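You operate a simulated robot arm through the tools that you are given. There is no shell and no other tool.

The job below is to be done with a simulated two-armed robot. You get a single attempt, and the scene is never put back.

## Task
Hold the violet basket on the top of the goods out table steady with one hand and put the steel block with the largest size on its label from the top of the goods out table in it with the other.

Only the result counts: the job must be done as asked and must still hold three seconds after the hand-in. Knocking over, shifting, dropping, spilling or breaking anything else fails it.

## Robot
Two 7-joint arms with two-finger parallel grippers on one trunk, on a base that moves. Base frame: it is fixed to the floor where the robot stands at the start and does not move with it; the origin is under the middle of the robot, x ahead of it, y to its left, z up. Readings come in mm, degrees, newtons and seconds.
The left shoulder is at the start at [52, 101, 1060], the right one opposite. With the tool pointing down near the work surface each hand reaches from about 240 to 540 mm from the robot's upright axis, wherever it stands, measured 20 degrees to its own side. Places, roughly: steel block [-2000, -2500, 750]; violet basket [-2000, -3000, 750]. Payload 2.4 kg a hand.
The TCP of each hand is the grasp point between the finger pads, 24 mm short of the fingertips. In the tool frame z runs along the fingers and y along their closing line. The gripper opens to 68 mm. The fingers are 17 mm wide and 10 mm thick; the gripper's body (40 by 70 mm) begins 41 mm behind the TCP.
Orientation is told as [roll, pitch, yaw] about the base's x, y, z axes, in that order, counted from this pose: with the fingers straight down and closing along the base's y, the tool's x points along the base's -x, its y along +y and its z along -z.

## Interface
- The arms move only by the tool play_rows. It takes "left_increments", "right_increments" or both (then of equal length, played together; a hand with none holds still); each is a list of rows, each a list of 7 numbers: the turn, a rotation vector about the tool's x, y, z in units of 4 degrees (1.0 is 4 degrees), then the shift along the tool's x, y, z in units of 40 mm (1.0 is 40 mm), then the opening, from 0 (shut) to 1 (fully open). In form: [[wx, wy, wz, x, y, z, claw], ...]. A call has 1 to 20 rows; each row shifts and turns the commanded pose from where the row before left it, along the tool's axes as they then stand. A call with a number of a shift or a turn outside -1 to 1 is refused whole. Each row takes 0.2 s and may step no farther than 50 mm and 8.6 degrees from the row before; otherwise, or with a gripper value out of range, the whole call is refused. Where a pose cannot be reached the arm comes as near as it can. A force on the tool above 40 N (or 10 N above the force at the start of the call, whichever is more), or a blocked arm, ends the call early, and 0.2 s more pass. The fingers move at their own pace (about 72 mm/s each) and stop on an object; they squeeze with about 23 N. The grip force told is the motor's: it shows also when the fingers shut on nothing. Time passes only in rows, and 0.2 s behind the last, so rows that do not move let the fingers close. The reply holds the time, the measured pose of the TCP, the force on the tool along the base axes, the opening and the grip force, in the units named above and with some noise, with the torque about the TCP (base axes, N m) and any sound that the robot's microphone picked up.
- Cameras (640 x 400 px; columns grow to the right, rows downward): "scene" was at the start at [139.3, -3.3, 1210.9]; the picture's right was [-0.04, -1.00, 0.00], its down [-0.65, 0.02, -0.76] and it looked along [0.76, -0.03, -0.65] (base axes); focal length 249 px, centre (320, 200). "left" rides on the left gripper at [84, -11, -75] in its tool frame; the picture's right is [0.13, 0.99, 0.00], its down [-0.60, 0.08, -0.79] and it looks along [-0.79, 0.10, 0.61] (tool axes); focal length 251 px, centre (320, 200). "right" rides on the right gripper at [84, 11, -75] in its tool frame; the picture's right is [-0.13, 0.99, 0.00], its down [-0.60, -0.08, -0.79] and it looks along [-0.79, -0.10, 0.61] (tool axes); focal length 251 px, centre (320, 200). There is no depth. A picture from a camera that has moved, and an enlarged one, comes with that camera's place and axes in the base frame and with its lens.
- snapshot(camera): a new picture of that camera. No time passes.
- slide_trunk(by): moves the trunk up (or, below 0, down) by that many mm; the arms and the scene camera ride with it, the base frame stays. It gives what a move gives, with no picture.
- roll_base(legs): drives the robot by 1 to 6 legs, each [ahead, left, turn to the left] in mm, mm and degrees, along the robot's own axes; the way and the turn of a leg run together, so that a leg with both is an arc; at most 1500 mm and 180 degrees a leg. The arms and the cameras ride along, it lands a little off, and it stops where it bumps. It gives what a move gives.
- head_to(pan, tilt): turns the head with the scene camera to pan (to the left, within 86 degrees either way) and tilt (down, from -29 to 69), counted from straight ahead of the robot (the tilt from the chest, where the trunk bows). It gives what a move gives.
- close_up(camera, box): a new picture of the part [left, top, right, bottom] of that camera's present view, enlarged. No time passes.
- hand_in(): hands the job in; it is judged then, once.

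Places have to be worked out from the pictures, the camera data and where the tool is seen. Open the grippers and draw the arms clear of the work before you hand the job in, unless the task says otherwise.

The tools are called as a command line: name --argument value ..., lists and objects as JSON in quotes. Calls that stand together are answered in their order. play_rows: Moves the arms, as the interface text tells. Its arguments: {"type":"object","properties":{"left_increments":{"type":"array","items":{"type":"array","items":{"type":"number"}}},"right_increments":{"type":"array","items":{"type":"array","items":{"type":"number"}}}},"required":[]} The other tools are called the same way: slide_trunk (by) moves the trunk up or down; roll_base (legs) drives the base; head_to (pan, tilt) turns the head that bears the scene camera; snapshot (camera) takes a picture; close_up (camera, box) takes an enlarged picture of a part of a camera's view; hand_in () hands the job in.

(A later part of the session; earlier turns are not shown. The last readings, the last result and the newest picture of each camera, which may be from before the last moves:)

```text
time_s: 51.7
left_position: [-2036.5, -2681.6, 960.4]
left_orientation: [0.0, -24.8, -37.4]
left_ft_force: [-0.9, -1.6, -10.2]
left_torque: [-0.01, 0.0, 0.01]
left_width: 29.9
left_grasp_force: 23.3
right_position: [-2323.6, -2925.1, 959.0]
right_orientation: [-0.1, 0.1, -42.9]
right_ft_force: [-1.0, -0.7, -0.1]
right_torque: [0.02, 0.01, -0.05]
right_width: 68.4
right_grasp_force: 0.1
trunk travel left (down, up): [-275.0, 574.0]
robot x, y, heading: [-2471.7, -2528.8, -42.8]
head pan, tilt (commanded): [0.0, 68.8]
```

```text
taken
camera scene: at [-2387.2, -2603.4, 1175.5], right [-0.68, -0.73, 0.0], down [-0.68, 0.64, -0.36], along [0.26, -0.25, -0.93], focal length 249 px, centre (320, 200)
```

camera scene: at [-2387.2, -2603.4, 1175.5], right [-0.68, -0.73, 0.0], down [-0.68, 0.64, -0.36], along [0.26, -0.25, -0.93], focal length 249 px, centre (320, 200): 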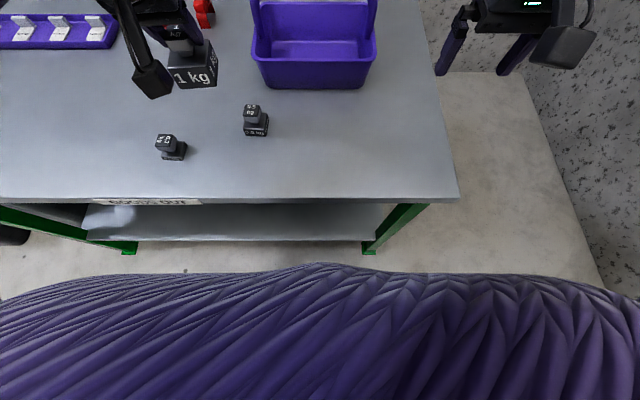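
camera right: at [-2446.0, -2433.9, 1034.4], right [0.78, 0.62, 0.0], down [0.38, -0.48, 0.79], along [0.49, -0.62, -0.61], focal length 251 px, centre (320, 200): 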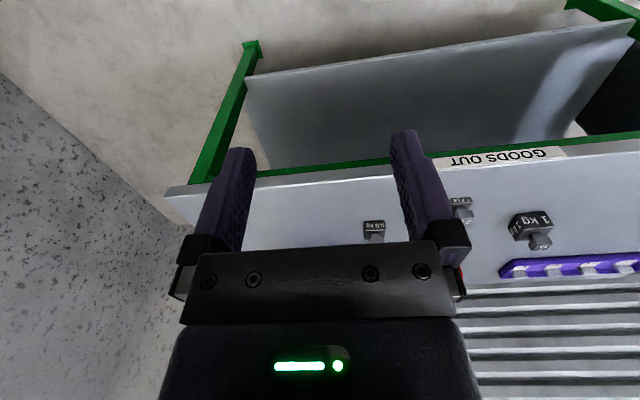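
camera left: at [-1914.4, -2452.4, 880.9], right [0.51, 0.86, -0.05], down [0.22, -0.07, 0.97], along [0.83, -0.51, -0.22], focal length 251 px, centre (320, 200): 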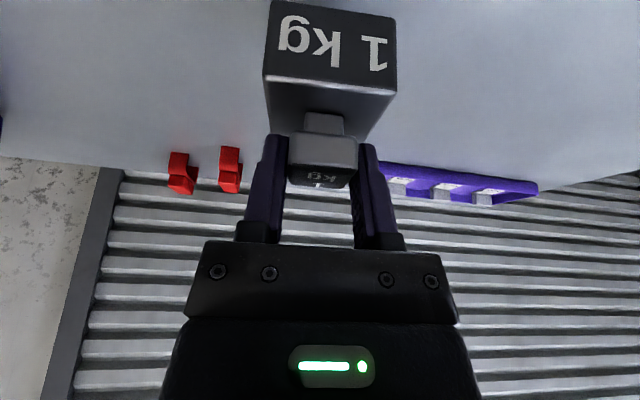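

The basket is now straight ahead of me. I measure it from this view and a flatter one.

close_up --camera "scene" --box '[230, 0, 400, 106]'

head_to --pan 0 --tilt 45

snapshot --camera "scene"

close_up --camera "scene" --box '[230, 100, 400, 250]'

snapshot --camera "right"

```text
3.76 times, centred on (315, 53) of scene
camera zoom: at [-2387.2, -2603.4, 1175.5], right [-0.68, -0.73, 0.0], down [-0.68, 0.64, -0.36], along [0.26, -0.25, -0.93], focal length 936 px, centre (339, 753)
```

zoom: 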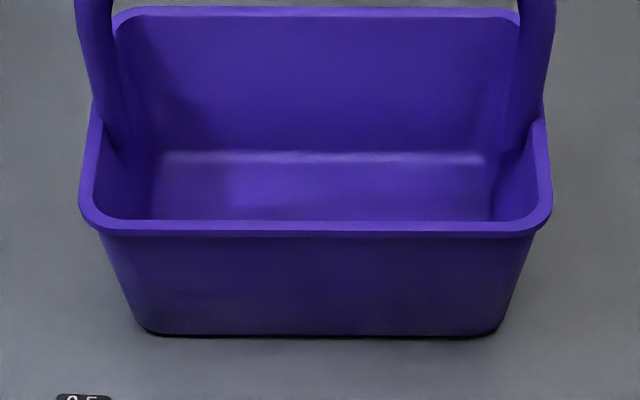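

```text
time_s: 52.5
left_position: [-2036.6, -2681.2, 959.7]
left_orientation: [0.0, -24.9, -37.4]
left_ft_force: [0.4, -0.2, -9.7]
left_torque: [0.01, 0.03, 0.01]
left_width: 29.8
left_grasp_force: 23.4
right_position: [-2322.5, -2925.9, 959.0]
right_orientation: [0.1, 0.2, -43.1]
right_ft_force: [0.1, 0.2, -0.4]
right_torque: [-0.03, -0.01, 0.0]
right_width: 68.0
right_grasp_force: 0.2
trunk travel left (down, up): [-275.0, 574.0]
robot x, y, heading: [-2467.4, -2523.1, -42.7]
head pan, tilt (commanded): [0.0, 45.0]
```

```text
taken
camera scene: at [-2368.4, -2620.6, 1204.3], right [-0.68, -0.73, 0.0], down [-0.52, 0.48, -0.71], along [0.52, -0.48, -0.71], focal length 249 px, centre (320, 200)
```

scene: 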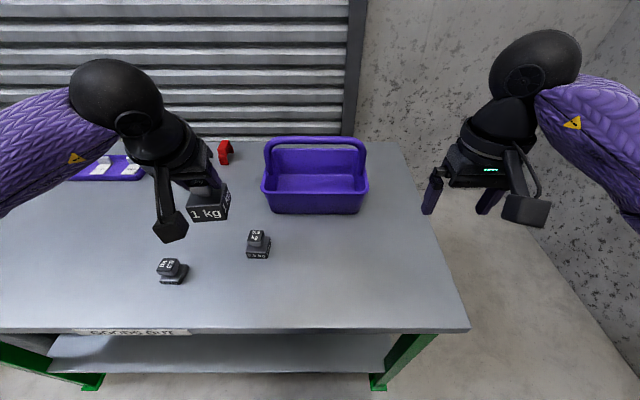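

```text
2.67 times, centred on (315, 175) of scene
camera zoom: at [-2368.4, -2620.6, 1204.3], right [-0.68, -0.73, 0.0], down [-0.52, 0.48, -0.71], along [0.52, -0.48, -0.71], focal length 663 px, centre (333, 267)
```

zoom: 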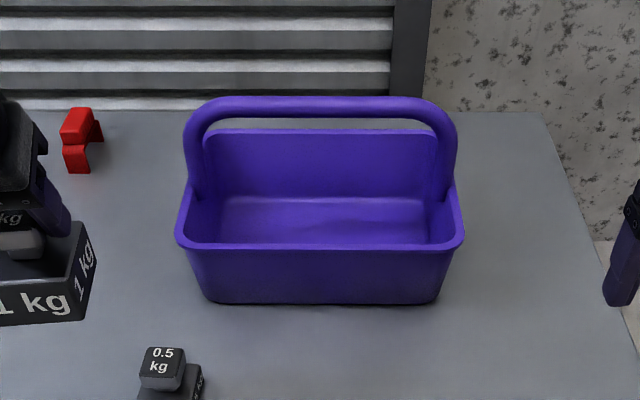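

```text
taken
camera right: at [-2377.3, -2860.2, 1034.2], right [0.77, 0.64, 0.0], down [0.39, -0.47, 0.79], along [0.51, -0.61, -0.61], focal length 251 px, centre (320, 200)
```

right: 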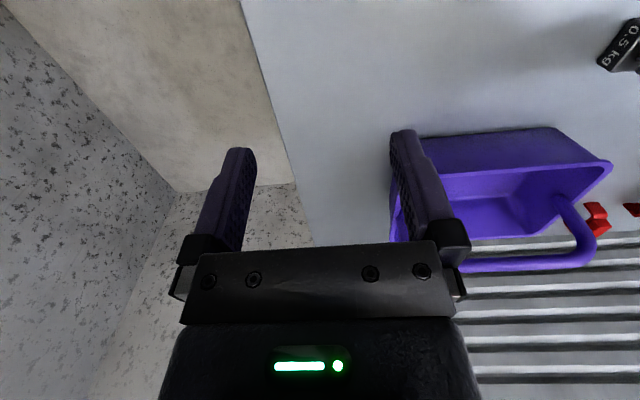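

The basket's centre is about 629 mm ahead and 12 mm left. Its rim is at z≈818, its right wall about 111 mm to the right, its front rim about 538 mm ahead and its handle bar about 629 mm ahead at z≈900. I roll 15 mm closer for reach; the feet still leave a margin.

roll_base --legs '[[15, 0, 0]]'

close_up --camera "scene" --box '[230, 100, 400, 250]'

```text
time_s: 53.3
left_position: [-2025.0, -2692.4, 960.5]
left_orientation: [-0.1, -24.9, -37.3]
left_ft_force: [-0.3, 0.3, -10.3]
left_torque: [0.04, 0.01, 0.01]
left_width: 29.9
left_grasp_force: 23.0
right_position: [-2312.1, -2935.5, 960.1]
right_orientation: [0.0, 0.1, -43.0]
right_ft_force: [0.3, -0.5, -0.8]
right_torque: [0.01, 0.01, -0.02]
right_width: 68.2
right_grasp_force: 0.1
trunk travel left (down, up): [-275.0, 574.0]
robot x, y, heading: [-2457.2, -2542.5, -42.9]
head pan, tilt (commanded): [0.0, 45.0]
```

```text
2.67 times, centred on (315, 175) of scene
camera zoom: at [-2356.8, -2631.3, 1204.3], right [-0.68, -0.73, 0.0], down [-0.52, 0.48, -0.71], along [0.52, -0.48, -0.71], focal length 663 px, centre (333, 267)
```

zoom: 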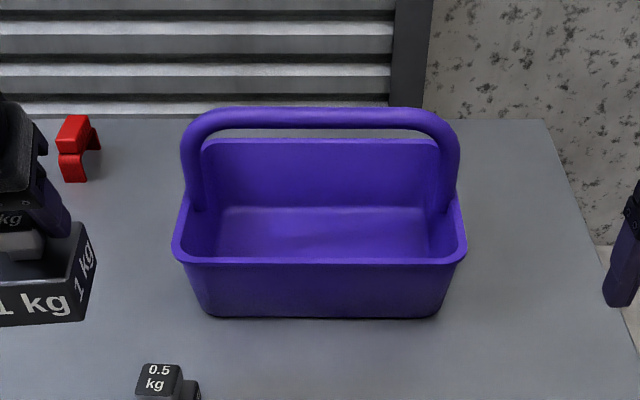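

After rolling, the front rim is about 523 mm ahead, the right wall about 110 mm to the right and the bar about 613 mm ahead. I now roll the right hand 10° to match the wall's lean, tilt it 24° forward and bring it over the front part of the right wall.

play_rows --right_increments '[[-0.8333, 0, 0, 0, 0, 0, 1], [-0.8333, 0, 0, 0, 0, 0, 1], [-0.8333, 0, 0, 0, 0, 0, 1], [0, -0.857, 0, 0, 0, 0, 1], [0, -0.857, 0, 0, 0, 0, 1], [0, -0.857, 0, 0, 0, 0, 1], [0, -0.857, 0, 0, 0, 0, 1], [0, -0.857, 0, 0, 0, 0, 1], [0, -0.857, 0, 0, 0, 0, 1], [0, -0.857, 0, 0, 0, 0, 1], [0, 0, 0, -0.559, 0.29, 0.629, 1], [0, 0, 0, -0.559, 0.29, 0.629, 1], [0, 0, 0, -0.559, 0.29, 0.629, 1], [0, 0, 0, -0.559, 0.29, 0.629, 1], [0, 0, 0, -0.559, 0.29, 0.629, 1], [0, 0, 0, -0.559, 0.29, 0.629, 1], [0, 0, 0, 0, 0, 0, 1]]'

snapshot --camera "right"

snapshot --camera "scene"

```text
time_s: 56.9
left_position: [-2024.6, -2692.4, 960.3]
left_orientation: [0.0, -24.9, -37.4]
left_ft_force: [-0.1, -0.1, -10.0]
left_torque: [-0.01, 0.07, 0.01]
left_width: 29.8
left_grasp_force: 22.8
right_position: [-2119.8, -3001.3, 891.0]
right_orientation: [10.9, -23.6, -47.2]
right_ft_force: [-0.2, -0.2, -0.7]
right_torque: [0.0, 0.03, 0.0]
right_width: 68.0
right_grasp_force: 0.0
trunk travel left (down, up): [-275.0, 574.0]
robot x, y, heading: [-2456.9, -2540.9, -42.9]
head pan, tilt (commanded): [0.0, 45.0]
```

```text
taken
camera right: at [-2195.1, -2925.9, 925.4], right [0.74, 0.63, 0.22], down [0.0, -0.34, 0.94], along [0.67, -0.7, -0.25], focal length 251 px, centre (320, 200)
```

right: 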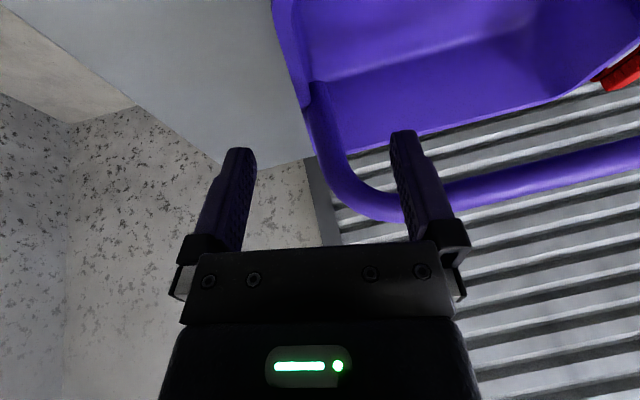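

```text
taken
camera scene: at [-2356.8, -2631.1, 1204.3], right [-0.68, -0.73, 0.0], down [-0.52, 0.48, -0.71], along [0.52, -0.48, -0.71], focal length 249 px, centre (320, 200)
```

scene: 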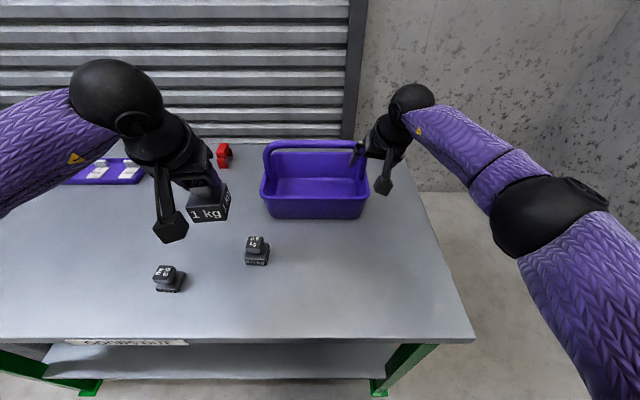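

The right hand is over the wall: TCP about (560, -110, 891) in my frame, with the rim's outer edge at about -111. I zoom in to see the rim's thickness before lowering.

close_up --camera "right" --box '[230, 0, 430, 125]'

close_up --camera "scene" --box '[320, 110, 440, 230]'

```text
3.20 times, centred on (330, 62) of right
camera zoom: at [-2195.1, -2925.9, 925.4], right [0.74, 0.63, 0.22], down [0.0, -0.34, 0.94], along [0.67, -0.7, -0.25], focal length 805 px, centre (288, 640)
```

zoom: 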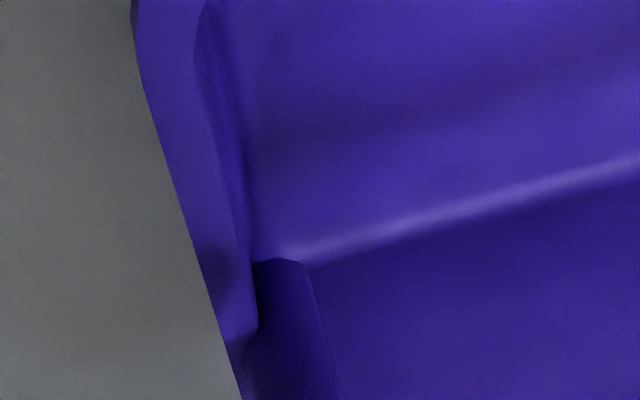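

```text
3.33 times, centred on (380, 170) of scene
camera zoom: at [-2356.8, -2631.1, 1204.3], right [-0.68, -0.73, 0.0], down [-0.52, 0.48, -0.71], along [0.52, -0.48, -0.71], focal length 829 px, centre (120, 300)
```

zoom: 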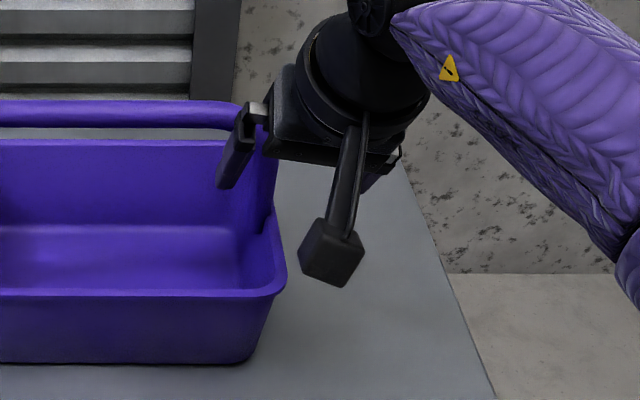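

The rim is about 9 mm wide, centred near -108 in my frame, and the descent path is clear of the post and the front wall. I lower the right hand to z≈806 so the open fingers straddle the wall.

play_rows --right_increments '[[0, 0, 0, 0.2256, -0.0694, 0.4769, 1], [0, 0, 0, 0.2256, -0.0694, 0.4769, 1], [0, 0, 0, 0.2256, -0.0694, 0.4769, 1], [0, 0, 0, 0.2256, -0.0694, 0.4769, 1], [0, 0, 0, 0, 0, 0, 1]]'

snapshot --camera "right"

close_up --camera "scene" --box '[320, 110, 440, 230]'

```text
time_s: 58.1
left_position: [-2026.1, -2692.8, 960.7]
left_orientation: [-0.1, -24.9, -37.4]
left_ft_force: [-0.1, -0.2, -10.3]
left_torque: [0.04, 0.0, 0.04]
left_width: 30.0
left_grasp_force: 22.5
right_position: [-2119.4, -2996.7, 804.2]
right_orientation: [10.9, -23.7, -47.4]
right_ft_force: [0.3, 0.2, 0.4]
right_torque: [0.0, 0.03, 0.03]
right_width: 68.0
right_grasp_force: 0.1
trunk travel left (down, up): [-275.0, 574.0]
robot x, y, heading: [-2456.9, -2539.5, -42.9]
head pan, tilt (commanded): [0.0, 45.0]
```

```text
taken
camera right: at [-2195.3, -2920.1, 839.0], right [0.75, 0.63, 0.22], down [0.0, -0.34, 0.94], along [0.67, -0.7, -0.25], focal length 251 px, centre (320, 200)
```

right: 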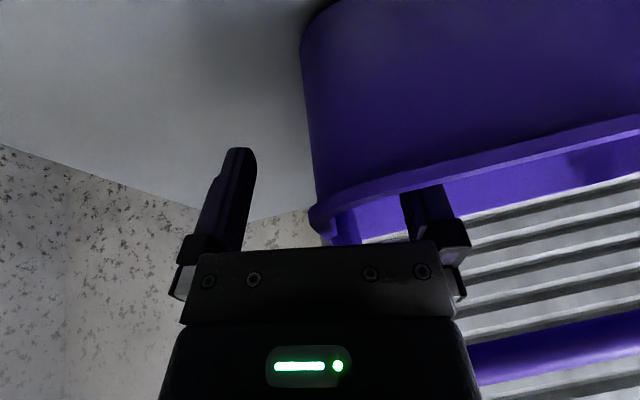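

```text
3.33 times, centred on (380, 170) of scene
camera zoom: at [-2356.9, -2631.1, 1204.3], right [-0.68, -0.73, 0.0], down [-0.52, 0.48, -0.71], along [0.52, -0.48, -0.71], focal length 829 px, centre (120, 300)
```

zoom: 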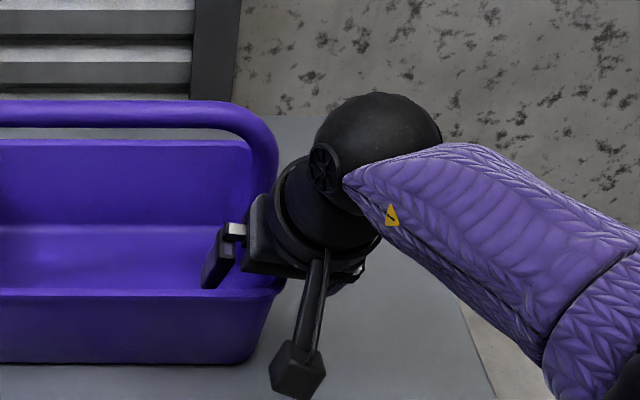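

The fingers straddle the right wall. The wrist view puts the rim at z≈820 and its right edge at -112, so the TCP is centred on the wall within about 1 mm. I close the right gripper to hold the basket.

play_rows --right_increments '[[0, 0, 0, 0, 0, 0, 0.4], [0, 0, 0, 0, 0, 0, 0.2], [0, 0, 0, 0, 0, 0, 0], [0, 0, 0, 0, 0, 0, 0], [0, 0, 0, 0, 0, 0, 0]]'

snapshot --camera "right"

close_up --camera "scene" --box '[230, 100, 400, 250]'

```text
time_s: 59.3
left_position: [-2024.8, -2693.7, 960.3]
left_orientation: [0.0, -24.9, -37.4]
left_ft_force: [0.2, -0.8, -9.0]
left_torque: [-0.01, 0.03, 0.03]
left_width: 30.0
left_grasp_force: 23.4
right_position: [-2119.0, -2997.7, 804.4]
right_orientation: [10.9, -23.5, -47.4]
right_ft_force: [-1.0, -0.4, -0.9]
right_torque: [-0.32, 0.19, -0.09]
right_width: 3.9
right_grasp_force: 22.8
trunk travel left (down, up): [-275.0, 574.0]
robot x, y, heading: [-2455.3, -2539.5, -42.8]
head pan, tilt (commanded): [0.0, 45.0]
```

```text
taken
camera right: at [-2195.4, -2920.3, 839.1], right [0.75, 0.63, 0.22], down [0.0, -0.34, 0.94], along [0.67, -0.7, -0.25], focal length 251 px, centre (320, 200)
```

right: 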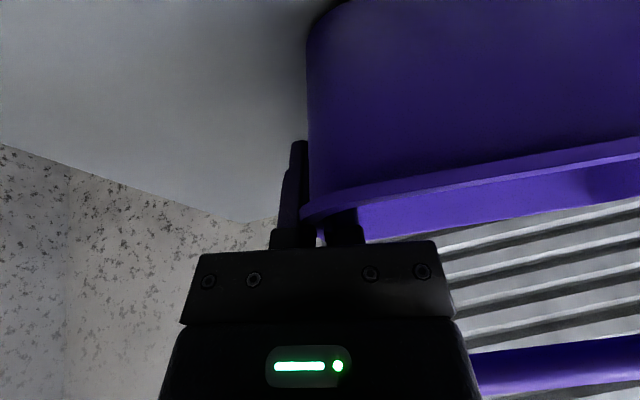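

```text
2.67 times, centred on (315, 175) of scene
camera zoom: at [-2356.9, -2631.2, 1204.3], right [-0.68, -0.73, 0.0], down [-0.52, 0.48, -0.71], along [0.52, -0.48, -0.71], focal length 663 px, centre (333, 267)
```

zoom: 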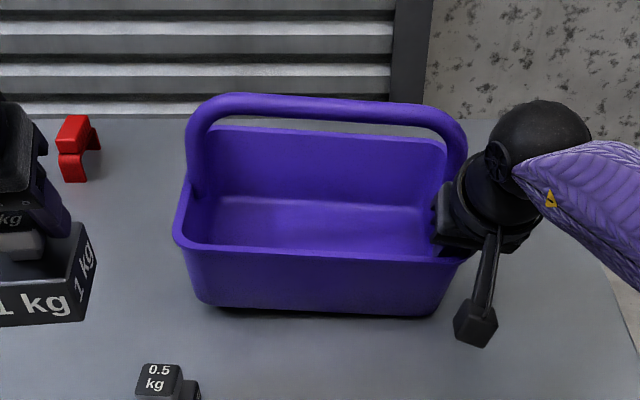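

The right hand grips the wall (3.9 mm, 23 N), but the basket has tipped or turned slightly because the pads forced the wall to their angle. I look closely at it to judge how.

close_up --camera "scene" --box '[265, 125, 375, 225]'

close_up --camera "scene" --box '[265, 190, 365, 230]'

snapshot --camera "left"

```text
4.00 times, centred on (320, 175) of scene
camera zoom: at [-2356.9, -2631.2, 1204.3], right [-0.68, -0.73, 0.0], down [-0.52, 0.48, -0.71], along [0.52, -0.48, -0.71], focal length 995 px, centre (320, 300)
```

zoom: 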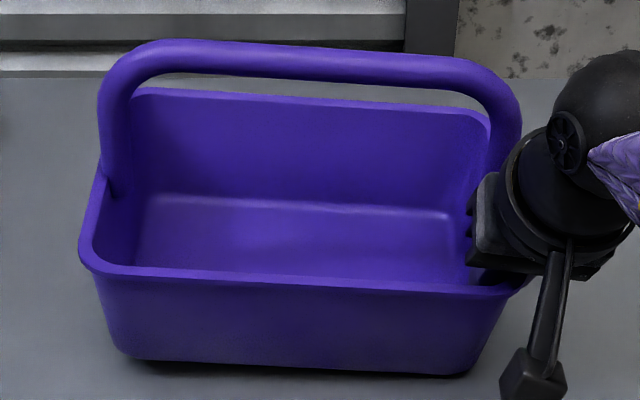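

```text
6.40 times, centred on (315, 210) of scene
camera zoom: at [-2356.9, -2631.2, 1204.3], right [-0.68, -0.73, 0.0], down [-0.52, 0.48, -0.71], along [0.52, -0.48, -0.71], focal length 1592 px, centre (352, 136)
```

zoom: 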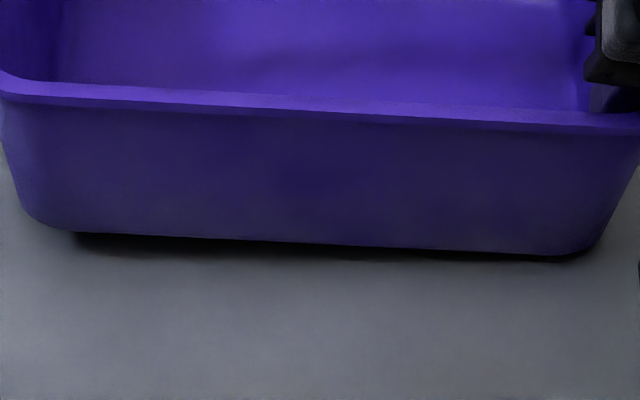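

```text
taken
camera left: at [-2116.2, -2634.8, 991.6], right [0.51, 0.86, -0.05], down [0.22, -0.07, 0.97], along [0.83, -0.51, -0.22], focal length 251 px, centre (320, 200)
```

left: 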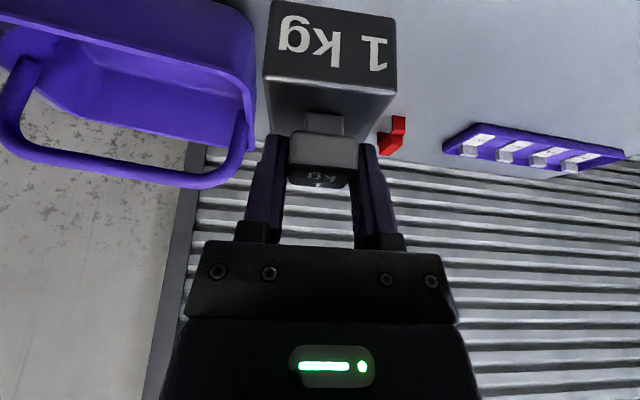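

The pads have tipped the basket: its left side is lifted about 14 mm (roughly 4°), which agrees with the torque of about -0.36 N m. I turn the right hand back about its grip point in small steps so the basket settles flat, watching the torque.

play_rows --right_increments '[[0.1142, 0, -0.0508, 0, 0, 0, 0], [0.1142, 0, -0.0508, 0, 0, 0, 0], [0.1142, 0, -0.0508, 0, 0, 0, 0], [0.1142, 0, -0.0508, 0, 0, 0, 0], [0, 0, 0, 0, 0, 0, 0]]'

close_up --camera "scene" --box '[265, 125, 375, 225]'

```text
time_s: 60.5
left_position: [-2025.4, -2693.0, 961.7]
left_orientation: [-0.1, -24.9, -37.4]
left_ft_force: [-0.5, 0.4, -10.2]
left_torque: [0.05, -0.01, -0.02]
left_width: 29.8
left_grasp_force: 22.6
right_position: [-2119.1, -2996.9, 804.6]
right_orientation: [8.7, -23.7, -46.5]
right_ft_force: [-0.8, -0.6, -1.0]
right_torque: [-0.29, 0.13, 0.03]
right_width: 4.0
right_grasp_force: 22.8
trunk travel left (down, up): [-275.0, 574.0]
robot x, y, heading: [-2458.6, -2539.1, -43.0]
head pan, tilt (commanded): [0.0, 45.0]
```

```text
4.00 times, centred on (320, 175) of scene
camera zoom: at [-2356.8, -2631.1, 1204.3], right [-0.68, -0.73, 0.0], down [-0.52, 0.48, -0.71], along [0.52, -0.48, -0.71], focal length 995 px, centre (320, 300)
```

zoom: 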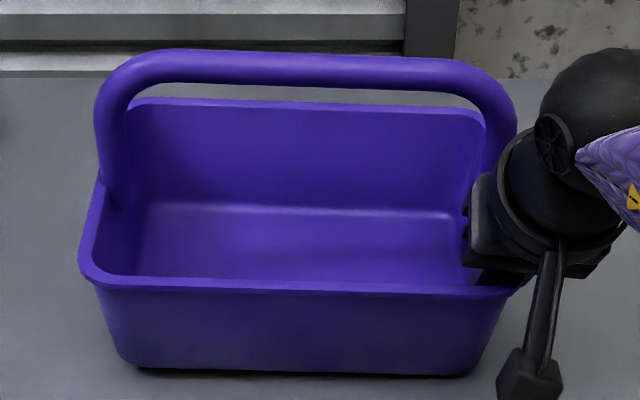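

The lift has halved, to about 7 mm on the left. I turn back about 2° more.

play_rows --right_increments '[[0.1142, 0, -0.0508, 0, 0, 0, 0], [0.1142, 0, -0.0508, 0, 0, 0, 0], [0.1142, 0, -0.0508, 0, 0, 0, 0], [0, 0, 0, 0, 0, 0, 0]]'

close_up --camera "scene" --box '[265, 125, 375, 225]'

close_up --camera "scene" --box '[265, 190, 365, 230]'

```text
time_s: 61.5
left_position: [-2024.9, -2691.8, 960.6]
left_orientation: [0.0, -24.8, -37.5]
left_ft_force: [-0.7, 0.9, -10.1]
left_torque: [0.04, 0.03, 0.0]
left_width: 29.9
left_grasp_force: 22.8
right_position: [-2119.1, -2997.9, 804.5]
right_orientation: [7.0, -23.8, -45.8]
right_ft_force: [0.6, 0.7, 0.7]
right_torque: [-0.22, 0.11, 0.07]
right_width: 4.0
right_grasp_force: 22.9
trunk travel left (down, up): [-275.0, 574.0]
robot x, y, heading: [-2459.3, -2538.5, -42.9]
head pan, tilt (commanded): [0.0, 45.0]
```

```text
4.00 times, centred on (320, 175) of scene
camera zoom: at [-2356.9, -2630.9, 1204.3], right [-0.68, -0.73, 0.0], down [-0.52, 0.48, -0.71], along [0.52, -0.48, -0.71], focal length 995 px, centre (320, 300)
```

zoom: 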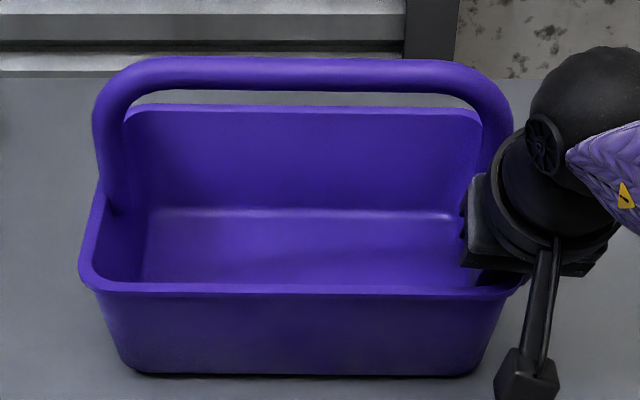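

```text
6.40 times, centred on (315, 210) of scene
camera zoom: at [-2356.9, -2630.9, 1204.3], right [-0.68, -0.73, 0.0], down [-0.52, 0.48, -0.71], along [0.52, -0.48, -0.71], focal length 1592 px, centre (352, 136)
```

zoom: 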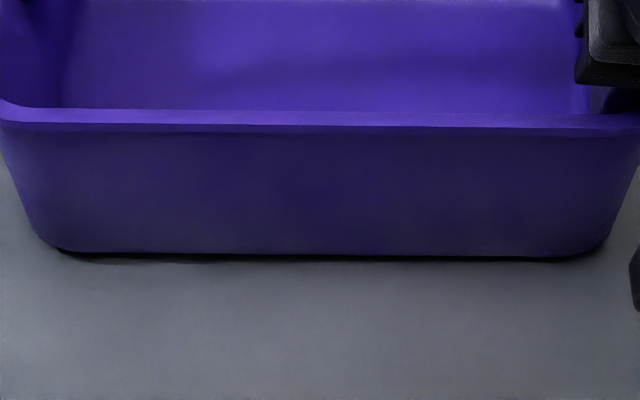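

The basket is nearly level; a little torque remains, so I turn one more degree in half-degree rows.

play_rows --right_increments '[[0.1142, 0, -0.0508, 0, 0, 0, 0], [0.1142, 0, -0.0508, 0, 0, 0, 0], [0, 0, 0, 0, 0, 0, 0]]'

close_up --camera "scene" --box '[265, 125, 375, 225]'

close_up --camera "scene" --box '[265, 190, 365, 230]'

```text
time_s: 62.3
left_position: [-2025.0, -2692.2, 961.1]
left_orientation: [-0.1, -24.9, -37.4]
left_ft_force: [-0.6, -0.4, -10.5]
left_torque: [-0.02, 0.01, 0.0]
left_width: 29.9
left_grasp_force: 23.2
right_position: [-2118.5, -2996.2, 803.6]
right_orientation: [6.0, -23.9, -45.4]
right_ft_force: [2.1, 0.0, 2.7]
right_torque: [-0.09, 0.09, 0.04]
right_width: 3.9
right_grasp_force: 23.1
trunk travel left (down, up): [-275.0, 574.0]
robot x, y, heading: [-2455.3, -2540.5, -42.8]
head pan, tilt (commanded): [0.0, 45.0]
```

```text
4.00 times, centred on (320, 175) of scene
camera zoom: at [-2356.9, -2630.8, 1204.4], right [-0.68, -0.73, 0.0], down [-0.52, 0.48, -0.71], along [0.52, -0.48, -0.71], focal length 995 px, centre (320, 300)
```

zoom: 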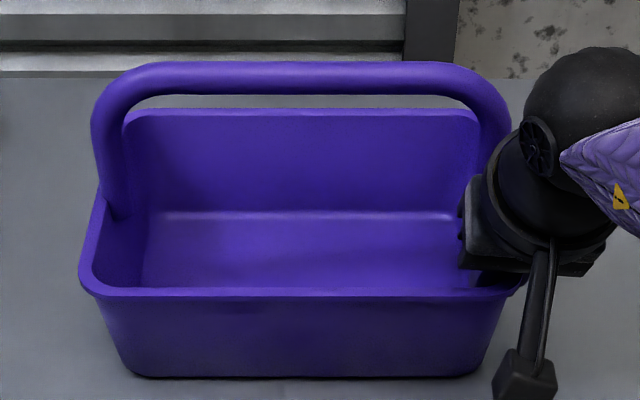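

```text
6.40 times, centred on (315, 210) of scene
camera zoom: at [-2356.9, -2630.8, 1204.4], right [-0.68, -0.73, 0.0], down [-0.52, 0.48, -0.71], along [0.52, -0.48, -0.71], focal length 1592 px, centre (352, 136)
```

zoom: 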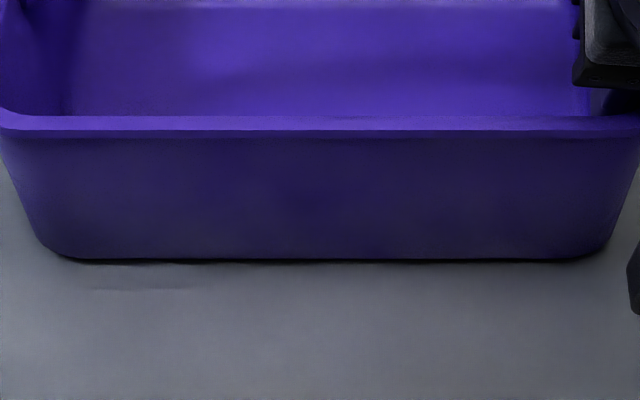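

The basket is level again (bottom edge even, torque near zero) and firmly held. Now I bring the left hand over: yaw back 5.5° to square the block with the basket, lower to z≈908, then move over the left-front part of the basket at about (570, 55), in front of the handle bar.

play_rows --left_increments '[[0.291, 0, 0.623, 0, 0, 0, 0], [0.291, 0, 0.623, 0, 0, 0, 0], [0, 0, 0, 0.187, 0, 0.4, 0], [0, 0, 0, 0.187, 0, 0.4, 0], [0, 0, 0, 0.187, 0, 0.4, 0], [0, 0, 0, -0.4886, -0.45, 0.2282, 0], [0, 0, 0, -0.4886, -0.45, 0.2282, 0], [0, 0, 0, -0.4886, -0.45, 0.2282, 0], [0, 0, 0, 0, 0, 0, 0]]'

snapshot --camera "scene"

snapshot --camera "left"

```text
time_s: 64.3
left_position: [-2014.5, -2775.3, 907.4]
left_orientation: [-0.1, -24.9, -42.9]
left_ft_force: [-0.1, 0.5, -9.2]
left_torque: [0.01, 0.02, 0.01]
left_width: 29.9
left_grasp_force: 23.1
right_position: [-2118.9, -2996.4, 804.0]
right_orientation: [6.0, -23.8, -45.4]
right_ft_force: [-0.6, -0.5, 5.8]
right_torque: [0.0, 0.22, 0.11]
right_width: 4.0
right_grasp_force: 23.1
trunk travel left (down, up): [-275.0, 574.0]
robot x, y, heading: [-2458.8, -2539.7, -43.2]
head pan, tilt (commanded): [0.0, 45.0]
```

```text
taken
camera scene: at [-2357.2, -2630.9, 1204.4], right [-0.68, -0.73, 0.0], down [-0.52, 0.48, -0.71], along [0.52, -0.48, -0.71], focal length 249 px, centre (320, 200)
```

scene: 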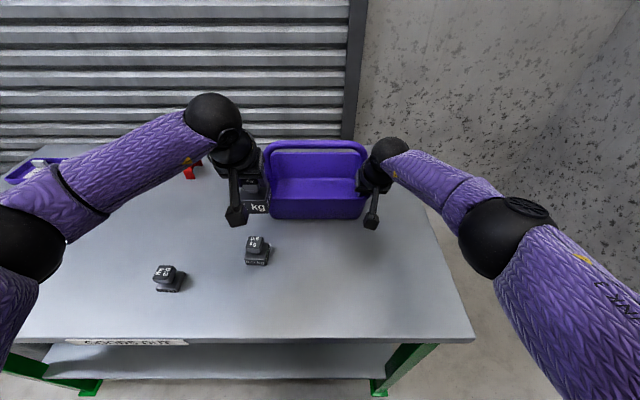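

```text
taken
camera left: at [-2099.5, -2709.7, 938.8], right [0.59, 0.81, -0.05], down [0.21, -0.09, 0.97], along [0.78, -0.59, -0.22], focal length 251 px, centre (320, 200)
```

left: 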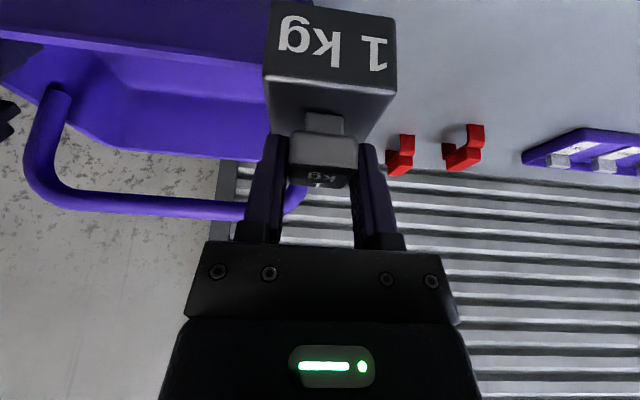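

The left hand is on its way at about (483, 127, 907), clear of everything. I complete the move over the basket.

play_rows --left_increments '[[0, 0, 0, -0.491, -0.453, 0.229, 0], [0, 0, 0, -0.491, -0.453, 0.229, 0], [0, 0, 0, -0.491, -0.453, 0.229, 0], [0, 0, 0, -0.491, -0.453, 0.229, 0], [0, 0, 0, 0, 0, 0, 0]]'

snapshot --camera "left"

close_up --camera "scene" --box '[225, 80, 415, 240]'

```text
time_s: 65.5
left_position: [-2000.8, -2888.6, 908.2]
left_orientation: [0.0, -25.0, -43.0]
left_ft_force: [-0.8, 0.5, -11.0]
left_torque: [0.03, 0.01, 0.01]
left_width: 30.1
left_grasp_force: 22.9
right_position: [-2119.8, -2995.6, 804.5]
right_orientation: [6.1, -23.9, -45.4]
right_ft_force: [-0.5, -0.3, 6.6]
right_torque: [-0.18, 0.27, -0.11]
right_width: 3.9
right_grasp_force: 23.1
trunk travel left (down, up): [-275.0, 574.0]
robot x, y, heading: [-2457.2, -2539.2, -43.0]
head pan, tilt (commanded): [0.0, 45.0]
```

```text
taken
camera left: at [-2086.1, -2821.3, 938.7], right [0.59, 0.81, -0.05], down [0.21, -0.09, 0.97], along [0.78, -0.59, -0.22], focal length 251 px, centre (320, 200)
```

left: 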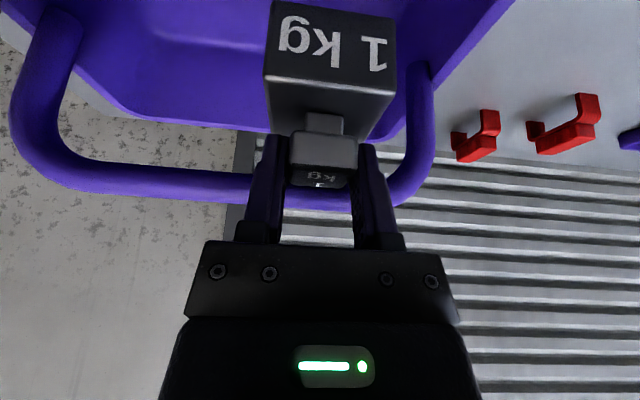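

```text
2.50 times, centred on (320, 160) of scene
camera zoom: at [-2357.4, -2631.1, 1204.4], right [-0.68, -0.73, 0.0], down [-0.52, 0.48, -0.71], along [0.52, -0.48, -0.71], focal length 622 px, centre (320, 300)
```

zoom: 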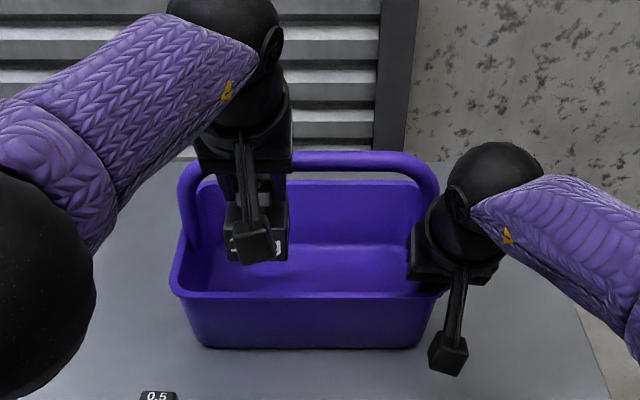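

The block hangs over the left-front of the basket, in front of the bar and above the rim, at about (570, 54, 908). I lower it 80 mm straight down.

play_rows --left_increments '[[0, 0, 0, 0.169, 0, 0.3625, 0], [0, 0, 0, 0.169, 0, 0.3625, 0], [0, 0, 0, 0.169, 0, 0.3625, 0], [0, 0, 0, 0.169, 0, 0.3625, 0], [0, 0, 0, 0.169, 0, 0.3625, 0], [0, 0, 0, 0, 0, 0, 0]]'

close_up --camera "scene" --box '[225, 80, 415, 240]'

snapshot --camera "left"

```text
time_s: 66.9
left_position: [-2004.5, -2881.6, 826.6]
left_orientation: [0.1, -24.9, -43.0]
left_ft_force: [0.2, -0.9, -9.0]
left_torque: [0.02, 0.04, 0.02]
left_width: 30.0
left_grasp_force: 23.2
left hand out of reach, approached as far as the arm can: row 4
right_position: [-2119.0, -2996.8, 803.8]
right_orientation: [6.0, -24.0, -45.4]
right_ft_force: [-0.1, 0.0, 7.7]
right_torque: [-0.28, 0.1, -0.07]
right_width: 3.9
right_grasp_force: 23.2
trunk travel left (down, up): [-275.0, 574.0]
robot x, y, heading: [-2458.5, -2541.9, -42.8]
head pan, tilt (commanded): [0.0, 45.0]
```

```text
2.50 times, centred on (320, 160) of scene
camera zoom: at [-2357.3, -2631.1, 1204.4], right [-0.68, -0.73, 0.0], down [-0.52, 0.48, -0.71], along [0.52, -0.48, -0.71], focal length 622 px, centre (320, 300)
```

zoom: 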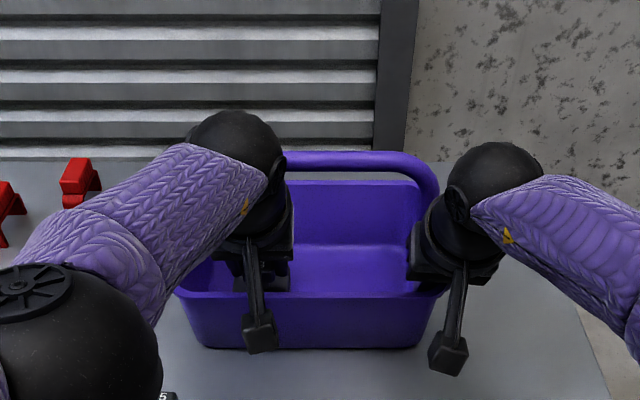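

```text
taken
camera left: at [-2090.1, -2815.8, 857.0], right [0.59, 0.81, -0.05], down [0.21, -0.09, 0.97], along [0.78, -0.58, -0.22], focal length 251 px, centre (320, 200)
```

left: 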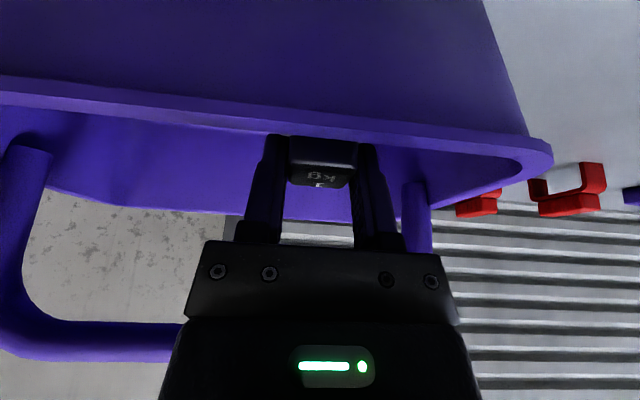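

The arm reached its limit: the TCP is at about 563 ahead and z≈827, so the block's near face is close to the front wall. I tilt the fingers 6° more about the TCP, which swings the block bottom forward and gains reach, and move 8 mm ahead.

play_rows --left_increments '[[0, -0.5, 0, 0, 0, 0, 0], [0, -0.5, 0, 0, 0, 0, 0], [0, -0.5, 0, 0, 0, 0, 0], [0, 0, 0, -0.0857, 0, 0.0515, 0], [0, 0, 0, -0.0857, 0, 0.0515, 0], [0, 0, 0, 0, 0, 0, 0]]'

snapshot --camera "left"

close_up --camera "scene" --box '[255, 110, 385, 230]'

```text
time_s: 68.3
left_position: [-1996.5, -2891.7, 823.2]
left_orientation: [0.1, -30.9, -42.9]
left_ft_force: [-0.7, -0.5, -9.4]
left_torque: [0.05, 0.08, 0.0]
left_width: 30.0
left_grasp_force: 23.3
left hand out of reach, approached as far as the arm can: row 2, 3, 5
right_position: [-2119.8, -2995.6, 804.8]
right_orientation: [6.1, -23.7, -45.2]
right_ft_force: [-0.2, -1.0, 8.4]
right_torque: [-0.2, 0.14, -0.05]
right_width: 4.0
right_grasp_force: 23.3
trunk travel left (down, up): [-275.0, 574.0]
robot x, y, heading: [-2458.9, -2539.9, -42.8]
head pan, tilt (commanded): [0.0, 45.0]
```

```text
taken
camera left: at [-2084.5, -2823.8, 843.0], right [0.59, 0.8, -0.07], down [0.13, -0.02, 0.99], along [0.79, -0.6, -0.12], focal length 251 px, centre (320, 200)
```

left: 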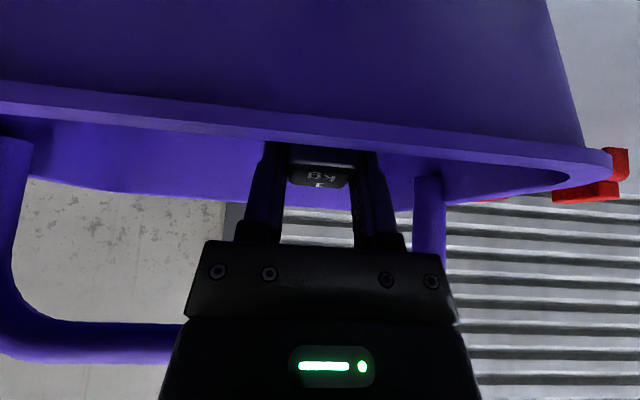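

```text
3.33 times, centred on (320, 170) of scene
camera zoom: at [-2357.3, -2631.1, 1204.4], right [-0.68, -0.73, 0.0], down [-0.52, 0.48, -0.71], along [0.52, -0.48, -0.71], focal length 829 px, centre (320, 300)
```

zoom: 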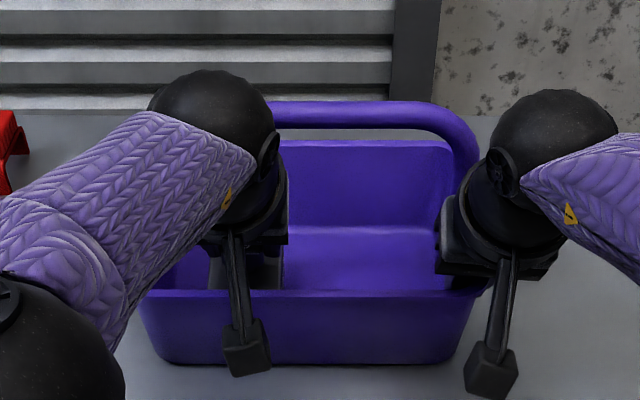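

The block is now well inside, at about (576, 54) with z≈823 and 20 mm of room to the front wall. I lower in 4 mm steps until it touches the basket floor.

play_rows --left_increments '[[0, 0, 0, 0.0515, 0, 0.0857, 0], [0, 0, 0, 0.0515, 0, 0.0857, 0], [0, 0, 0, 0, 0, 0, 0]]'

```text
time_s: 69.1
left_position: [-1997.6, -2890.0, 816.7]
left_orientation: [0.0, -31.1, -43.0]
left_ft_force: [-0.2, 1.1, 7.2]
left_torque: [0.34, 0.22, 0.01]
left_width: 29.9
left_grasp_force: 23.4
right_position: [-2119.1, -2994.8, 804.2]
right_orientation: [6.0, -23.7, -45.4]
right_ft_force: [3.7, -3.2, -1.1]
right_torque: [-0.59, -0.15, -0.2]
right_width: 3.9
right_grasp_force: 22.9
trunk travel left (down, up): [-275.0, 574.0]
robot x, y, heading: [-2459.4, -2540.6, -42.8]
head pan, tilt (commanded): [0.0, 45.0]
```

The block rests on the basket floor (left force has swung to +7 N). I open the left gripper to release it.

play_rows --left_increments '[[0, 0, 0, 0, 0, 0, 0.6], [0, 0, 0, 0, 0, 0, 0.75], [0, 0, 0, 0, 0, 0, 0.75], [0, 0, 0, 0, 0, 0, 0.75]]'

snapshot --camera "left"

close_up --camera "scene" --box '[255, 110, 385, 230]'

```text
time_s: 70.1
left_position: [-1997.3, -2891.0, 816.7]
left_orientation: [0.0, -30.8, -43.0]
left_ft_force: [0.3, -0.3, 0.2]
left_torque: [0.01, 0.01, 0.0]
left_width: 51.0
left_grasp_force: 0.1
right_position: [-2119.2, -2995.7, 804.3]
right_orientation: [6.0, -23.8, -45.5]
right_ft_force: [1.0, -0.5, 0.1]
right_torque: [-0.32, 0.17, -0.2]
right_width: 3.8
right_grasp_force: 22.7
trunk travel left (down, up): [-275.0, 574.0]
robot x, y, heading: [-2458.1, -2539.8, -42.6]
head pan, tilt (commanded): [0.0, 45.0]
```

```text
taken
camera left: at [-2085.6, -2822.6, 835.5], right [0.59, 0.8, -0.07], down [0.13, -0.02, 0.99], along [0.79, -0.6, -0.12], focal length 251 px, centre (320, 200)
```

left: 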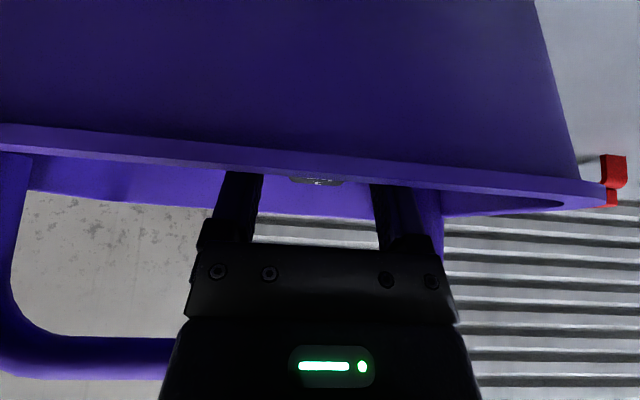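

```text
3.33 times, centred on (320, 170) of scene
camera zoom: at [-2357.6, -2630.9, 1204.4], right [-0.68, -0.73, 0.0], down [-0.52, 0.48, -0.71], along [0.52, -0.48, -0.71], focal length 829 px, centre (320, 300)
```

zoom: 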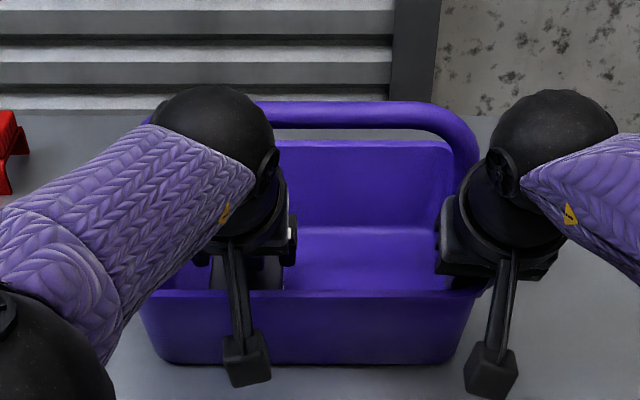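

The block stands free in the basket and the left gripper carries no load. I withdraw the left hand along its tool axis, up and back, while the right hand still holds the basket.

play_rows --left_increments '[[0, 0, 0, 0, 0, -0.4, 0.75], [0, 0, 0, 0, 0, -0.6, 0.75], [0, 0, 0, 0, 0, -0.7, 0.75], [0, 0, 0, 0, 0, -0.7, 0.75], [0, 0, 0, 0, 0, -0.7, 0.75], [0, 0, 0, 0, 0, 0, 0.75]]'

snapshot --camera "scene"

snapshot --camera "left"

```text
time_s: 71.5
left_position: [-2043.2, -2847.0, 922.8]
left_orientation: [-0.1, -30.9, -42.8]
left_ft_force: [0.5, -0.2, 0.4]
left_torque: [0.01, 0.0, -0.01]
left_width: 50.8
left_grasp_force: 0.0
right_position: [-2119.6, -2996.3, 803.7]
right_orientation: [6.0, -23.7, -45.3]
right_ft_force: [-0.3, 0.8, -0.3]
right_torque: [-0.06, 0.42, -0.12]
right_width: 3.8
right_grasp_force: 23.2
trunk travel left (down, up): [-275.0, 574.0]
robot x, y, heading: [-2457.2, -2537.8, -42.9]
head pan, tilt (commanded): [0.0, 45.0]
```

```text
taken
camera scene: at [-2357.6, -2630.9, 1204.4], right [-0.68, -0.73, 0.0], down [-0.52, 0.48, -0.71], along [0.52, -0.48, -0.71], focal length 249 px, centre (320, 200)
```

scene: 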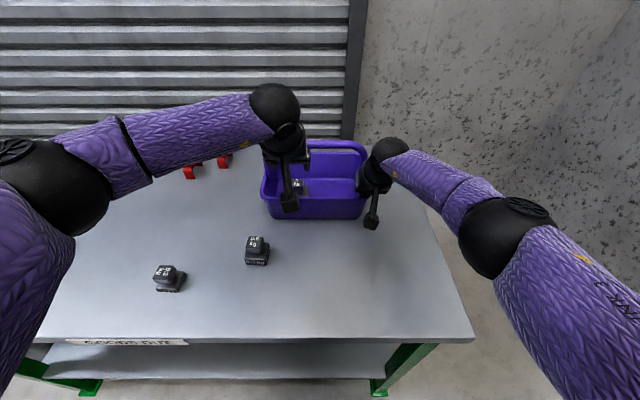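

```text
taken
camera left: at [-2130.3, -2779.2, 942.0], right [0.59, 0.8, -0.07], down [0.13, -0.02, 0.99], along [0.79, -0.6, -0.12], focal length 251 px, centre (320, 200)
```

left: 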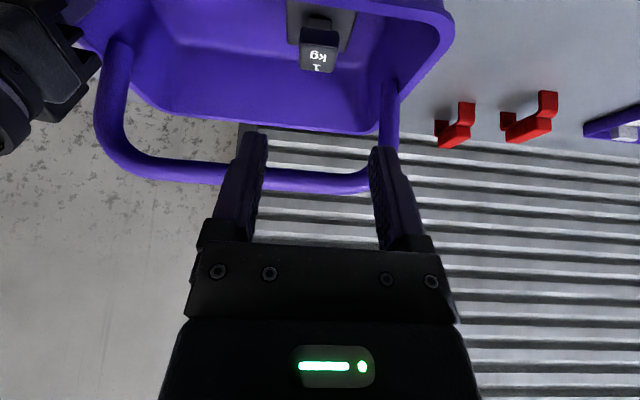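

The block stands upright inside the basket. I bring the left hand back and aside, clear of the work.

play_rows --left_increments '[[0, 0, 0, 0.389, 0.68, -0.4495, 0.75], [0, 0, 0, 0.389, 0.68, -0.4495, 0.75], [0, 0, 0, 0.389, 0.68, -0.4495, 1], [0, 0, 0, 0.389, 0.68, -0.4495, 1], [0, 0, 0, 0.389, 0.68, -0.4495, 1], [0, 0, 0, 0, 0, 0, 1]]'

close_up --camera "scene" --box '[230, 110, 400, 250]'

```text
time_s: 72.9
left_position: [-2033.4, -2671.1, 956.9]
left_orientation: [0.0, -30.9, -42.9]
left_ft_force: [0.0, 0.8, -0.3]
left_torque: [-0.01, -0.01, -0.01]
left_width: 67.9
left_grasp_force: 0.0
right_position: [-2119.8, -2996.6, 804.5]
right_orientation: [6.0, -23.8, -45.5]
right_ft_force: [-1.7, 0.9, -2.0]
right_torque: [-0.21, 0.24, -0.12]
right_width: 3.9
right_grasp_force: 22.7
trunk travel left (down, up): [-275.0, 574.0]
robot x, y, heading: [-2456.8, -2537.9, -42.9]
head pan, tilt (commanded): [0.0, 45.0]
```

```text
2.86 times, centred on (315, 180) of scene
camera zoom: at [-2357.6, -2630.9, 1204.4], right [-0.68, -0.73, 0.0], down [-0.52, 0.48, -0.71], along [0.52, -0.48, -0.71], focal length 711 px, centre (334, 257)
```

zoom: 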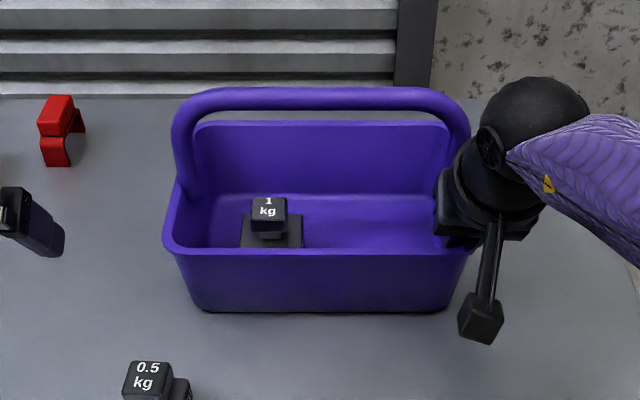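

The 1 kg block sits in the basket and the basket is level. I open the right gripper and lift it straight off the wall.

play_rows --right_increments '[[0, 0, 0, 0, 0, 0, 0.3], [0, 0, 0, 0, 0, 0, 0.8], [0, 0, 0, 0, 0, 0, 1], [0, 0, 0, 0, 0, 0, 1], [0, 0, 0, 0, 0, 0, 1]]'

snapshot --camera "right"

close_up --camera "scene" --box '[230, 110, 400, 250]'

```text
time_s: 74.1
left_position: [-2034.5, -2672.3, 956.5]
left_orientation: [0.1, -30.9, -42.9]
left_ft_force: [0.6, 0.1, 0.0]
left_torque: [0.03, -0.03, 0.02]
left_width: 68.3
left_grasp_force: 0.1
right_position: [-2119.2, -2997.3, 804.1]
right_orientation: [6.0, -23.9, -45.4]
right_ft_force: [0.0, 0.3, -0.1]
right_torque: [0.01, -0.01, -0.01]
right_width: 68.3
right_grasp_force: 0.0
trunk travel left (down, up): [-275.0, 574.0]
robot x, y, heading: [-2457.0, -2539.2, -42.8]
head pan, tilt (commanded): [0.0, 45.0]
```

```text
taken
camera right: at [-2193.4, -2917.5, 838.9], right [0.76, 0.64, 0.15], down [0.05, -0.28, 0.96], along [0.65, -0.72, -0.25], focal length 251 px, centre (320, 200)
```

right: 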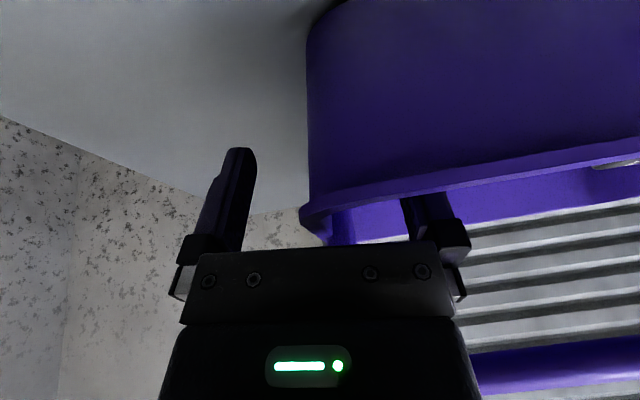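

```text
2.86 times, centred on (315, 180) of scene
camera zoom: at [-2357.6, -2630.9, 1204.4], right [-0.68, -0.73, 0.0], down [-0.52, 0.48, -0.71], along [0.52, -0.48, -0.71], focal length 711 px, centre (334, 257)
```

zoom: 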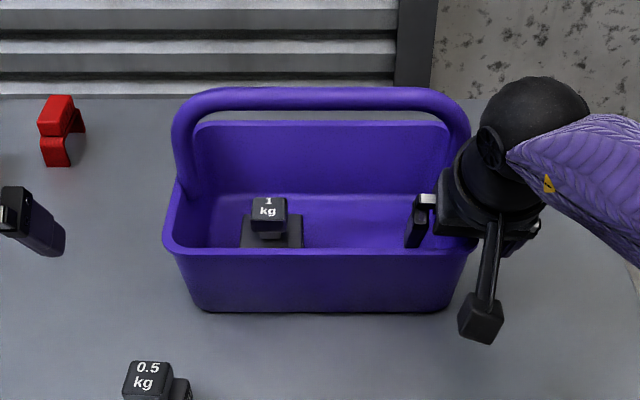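

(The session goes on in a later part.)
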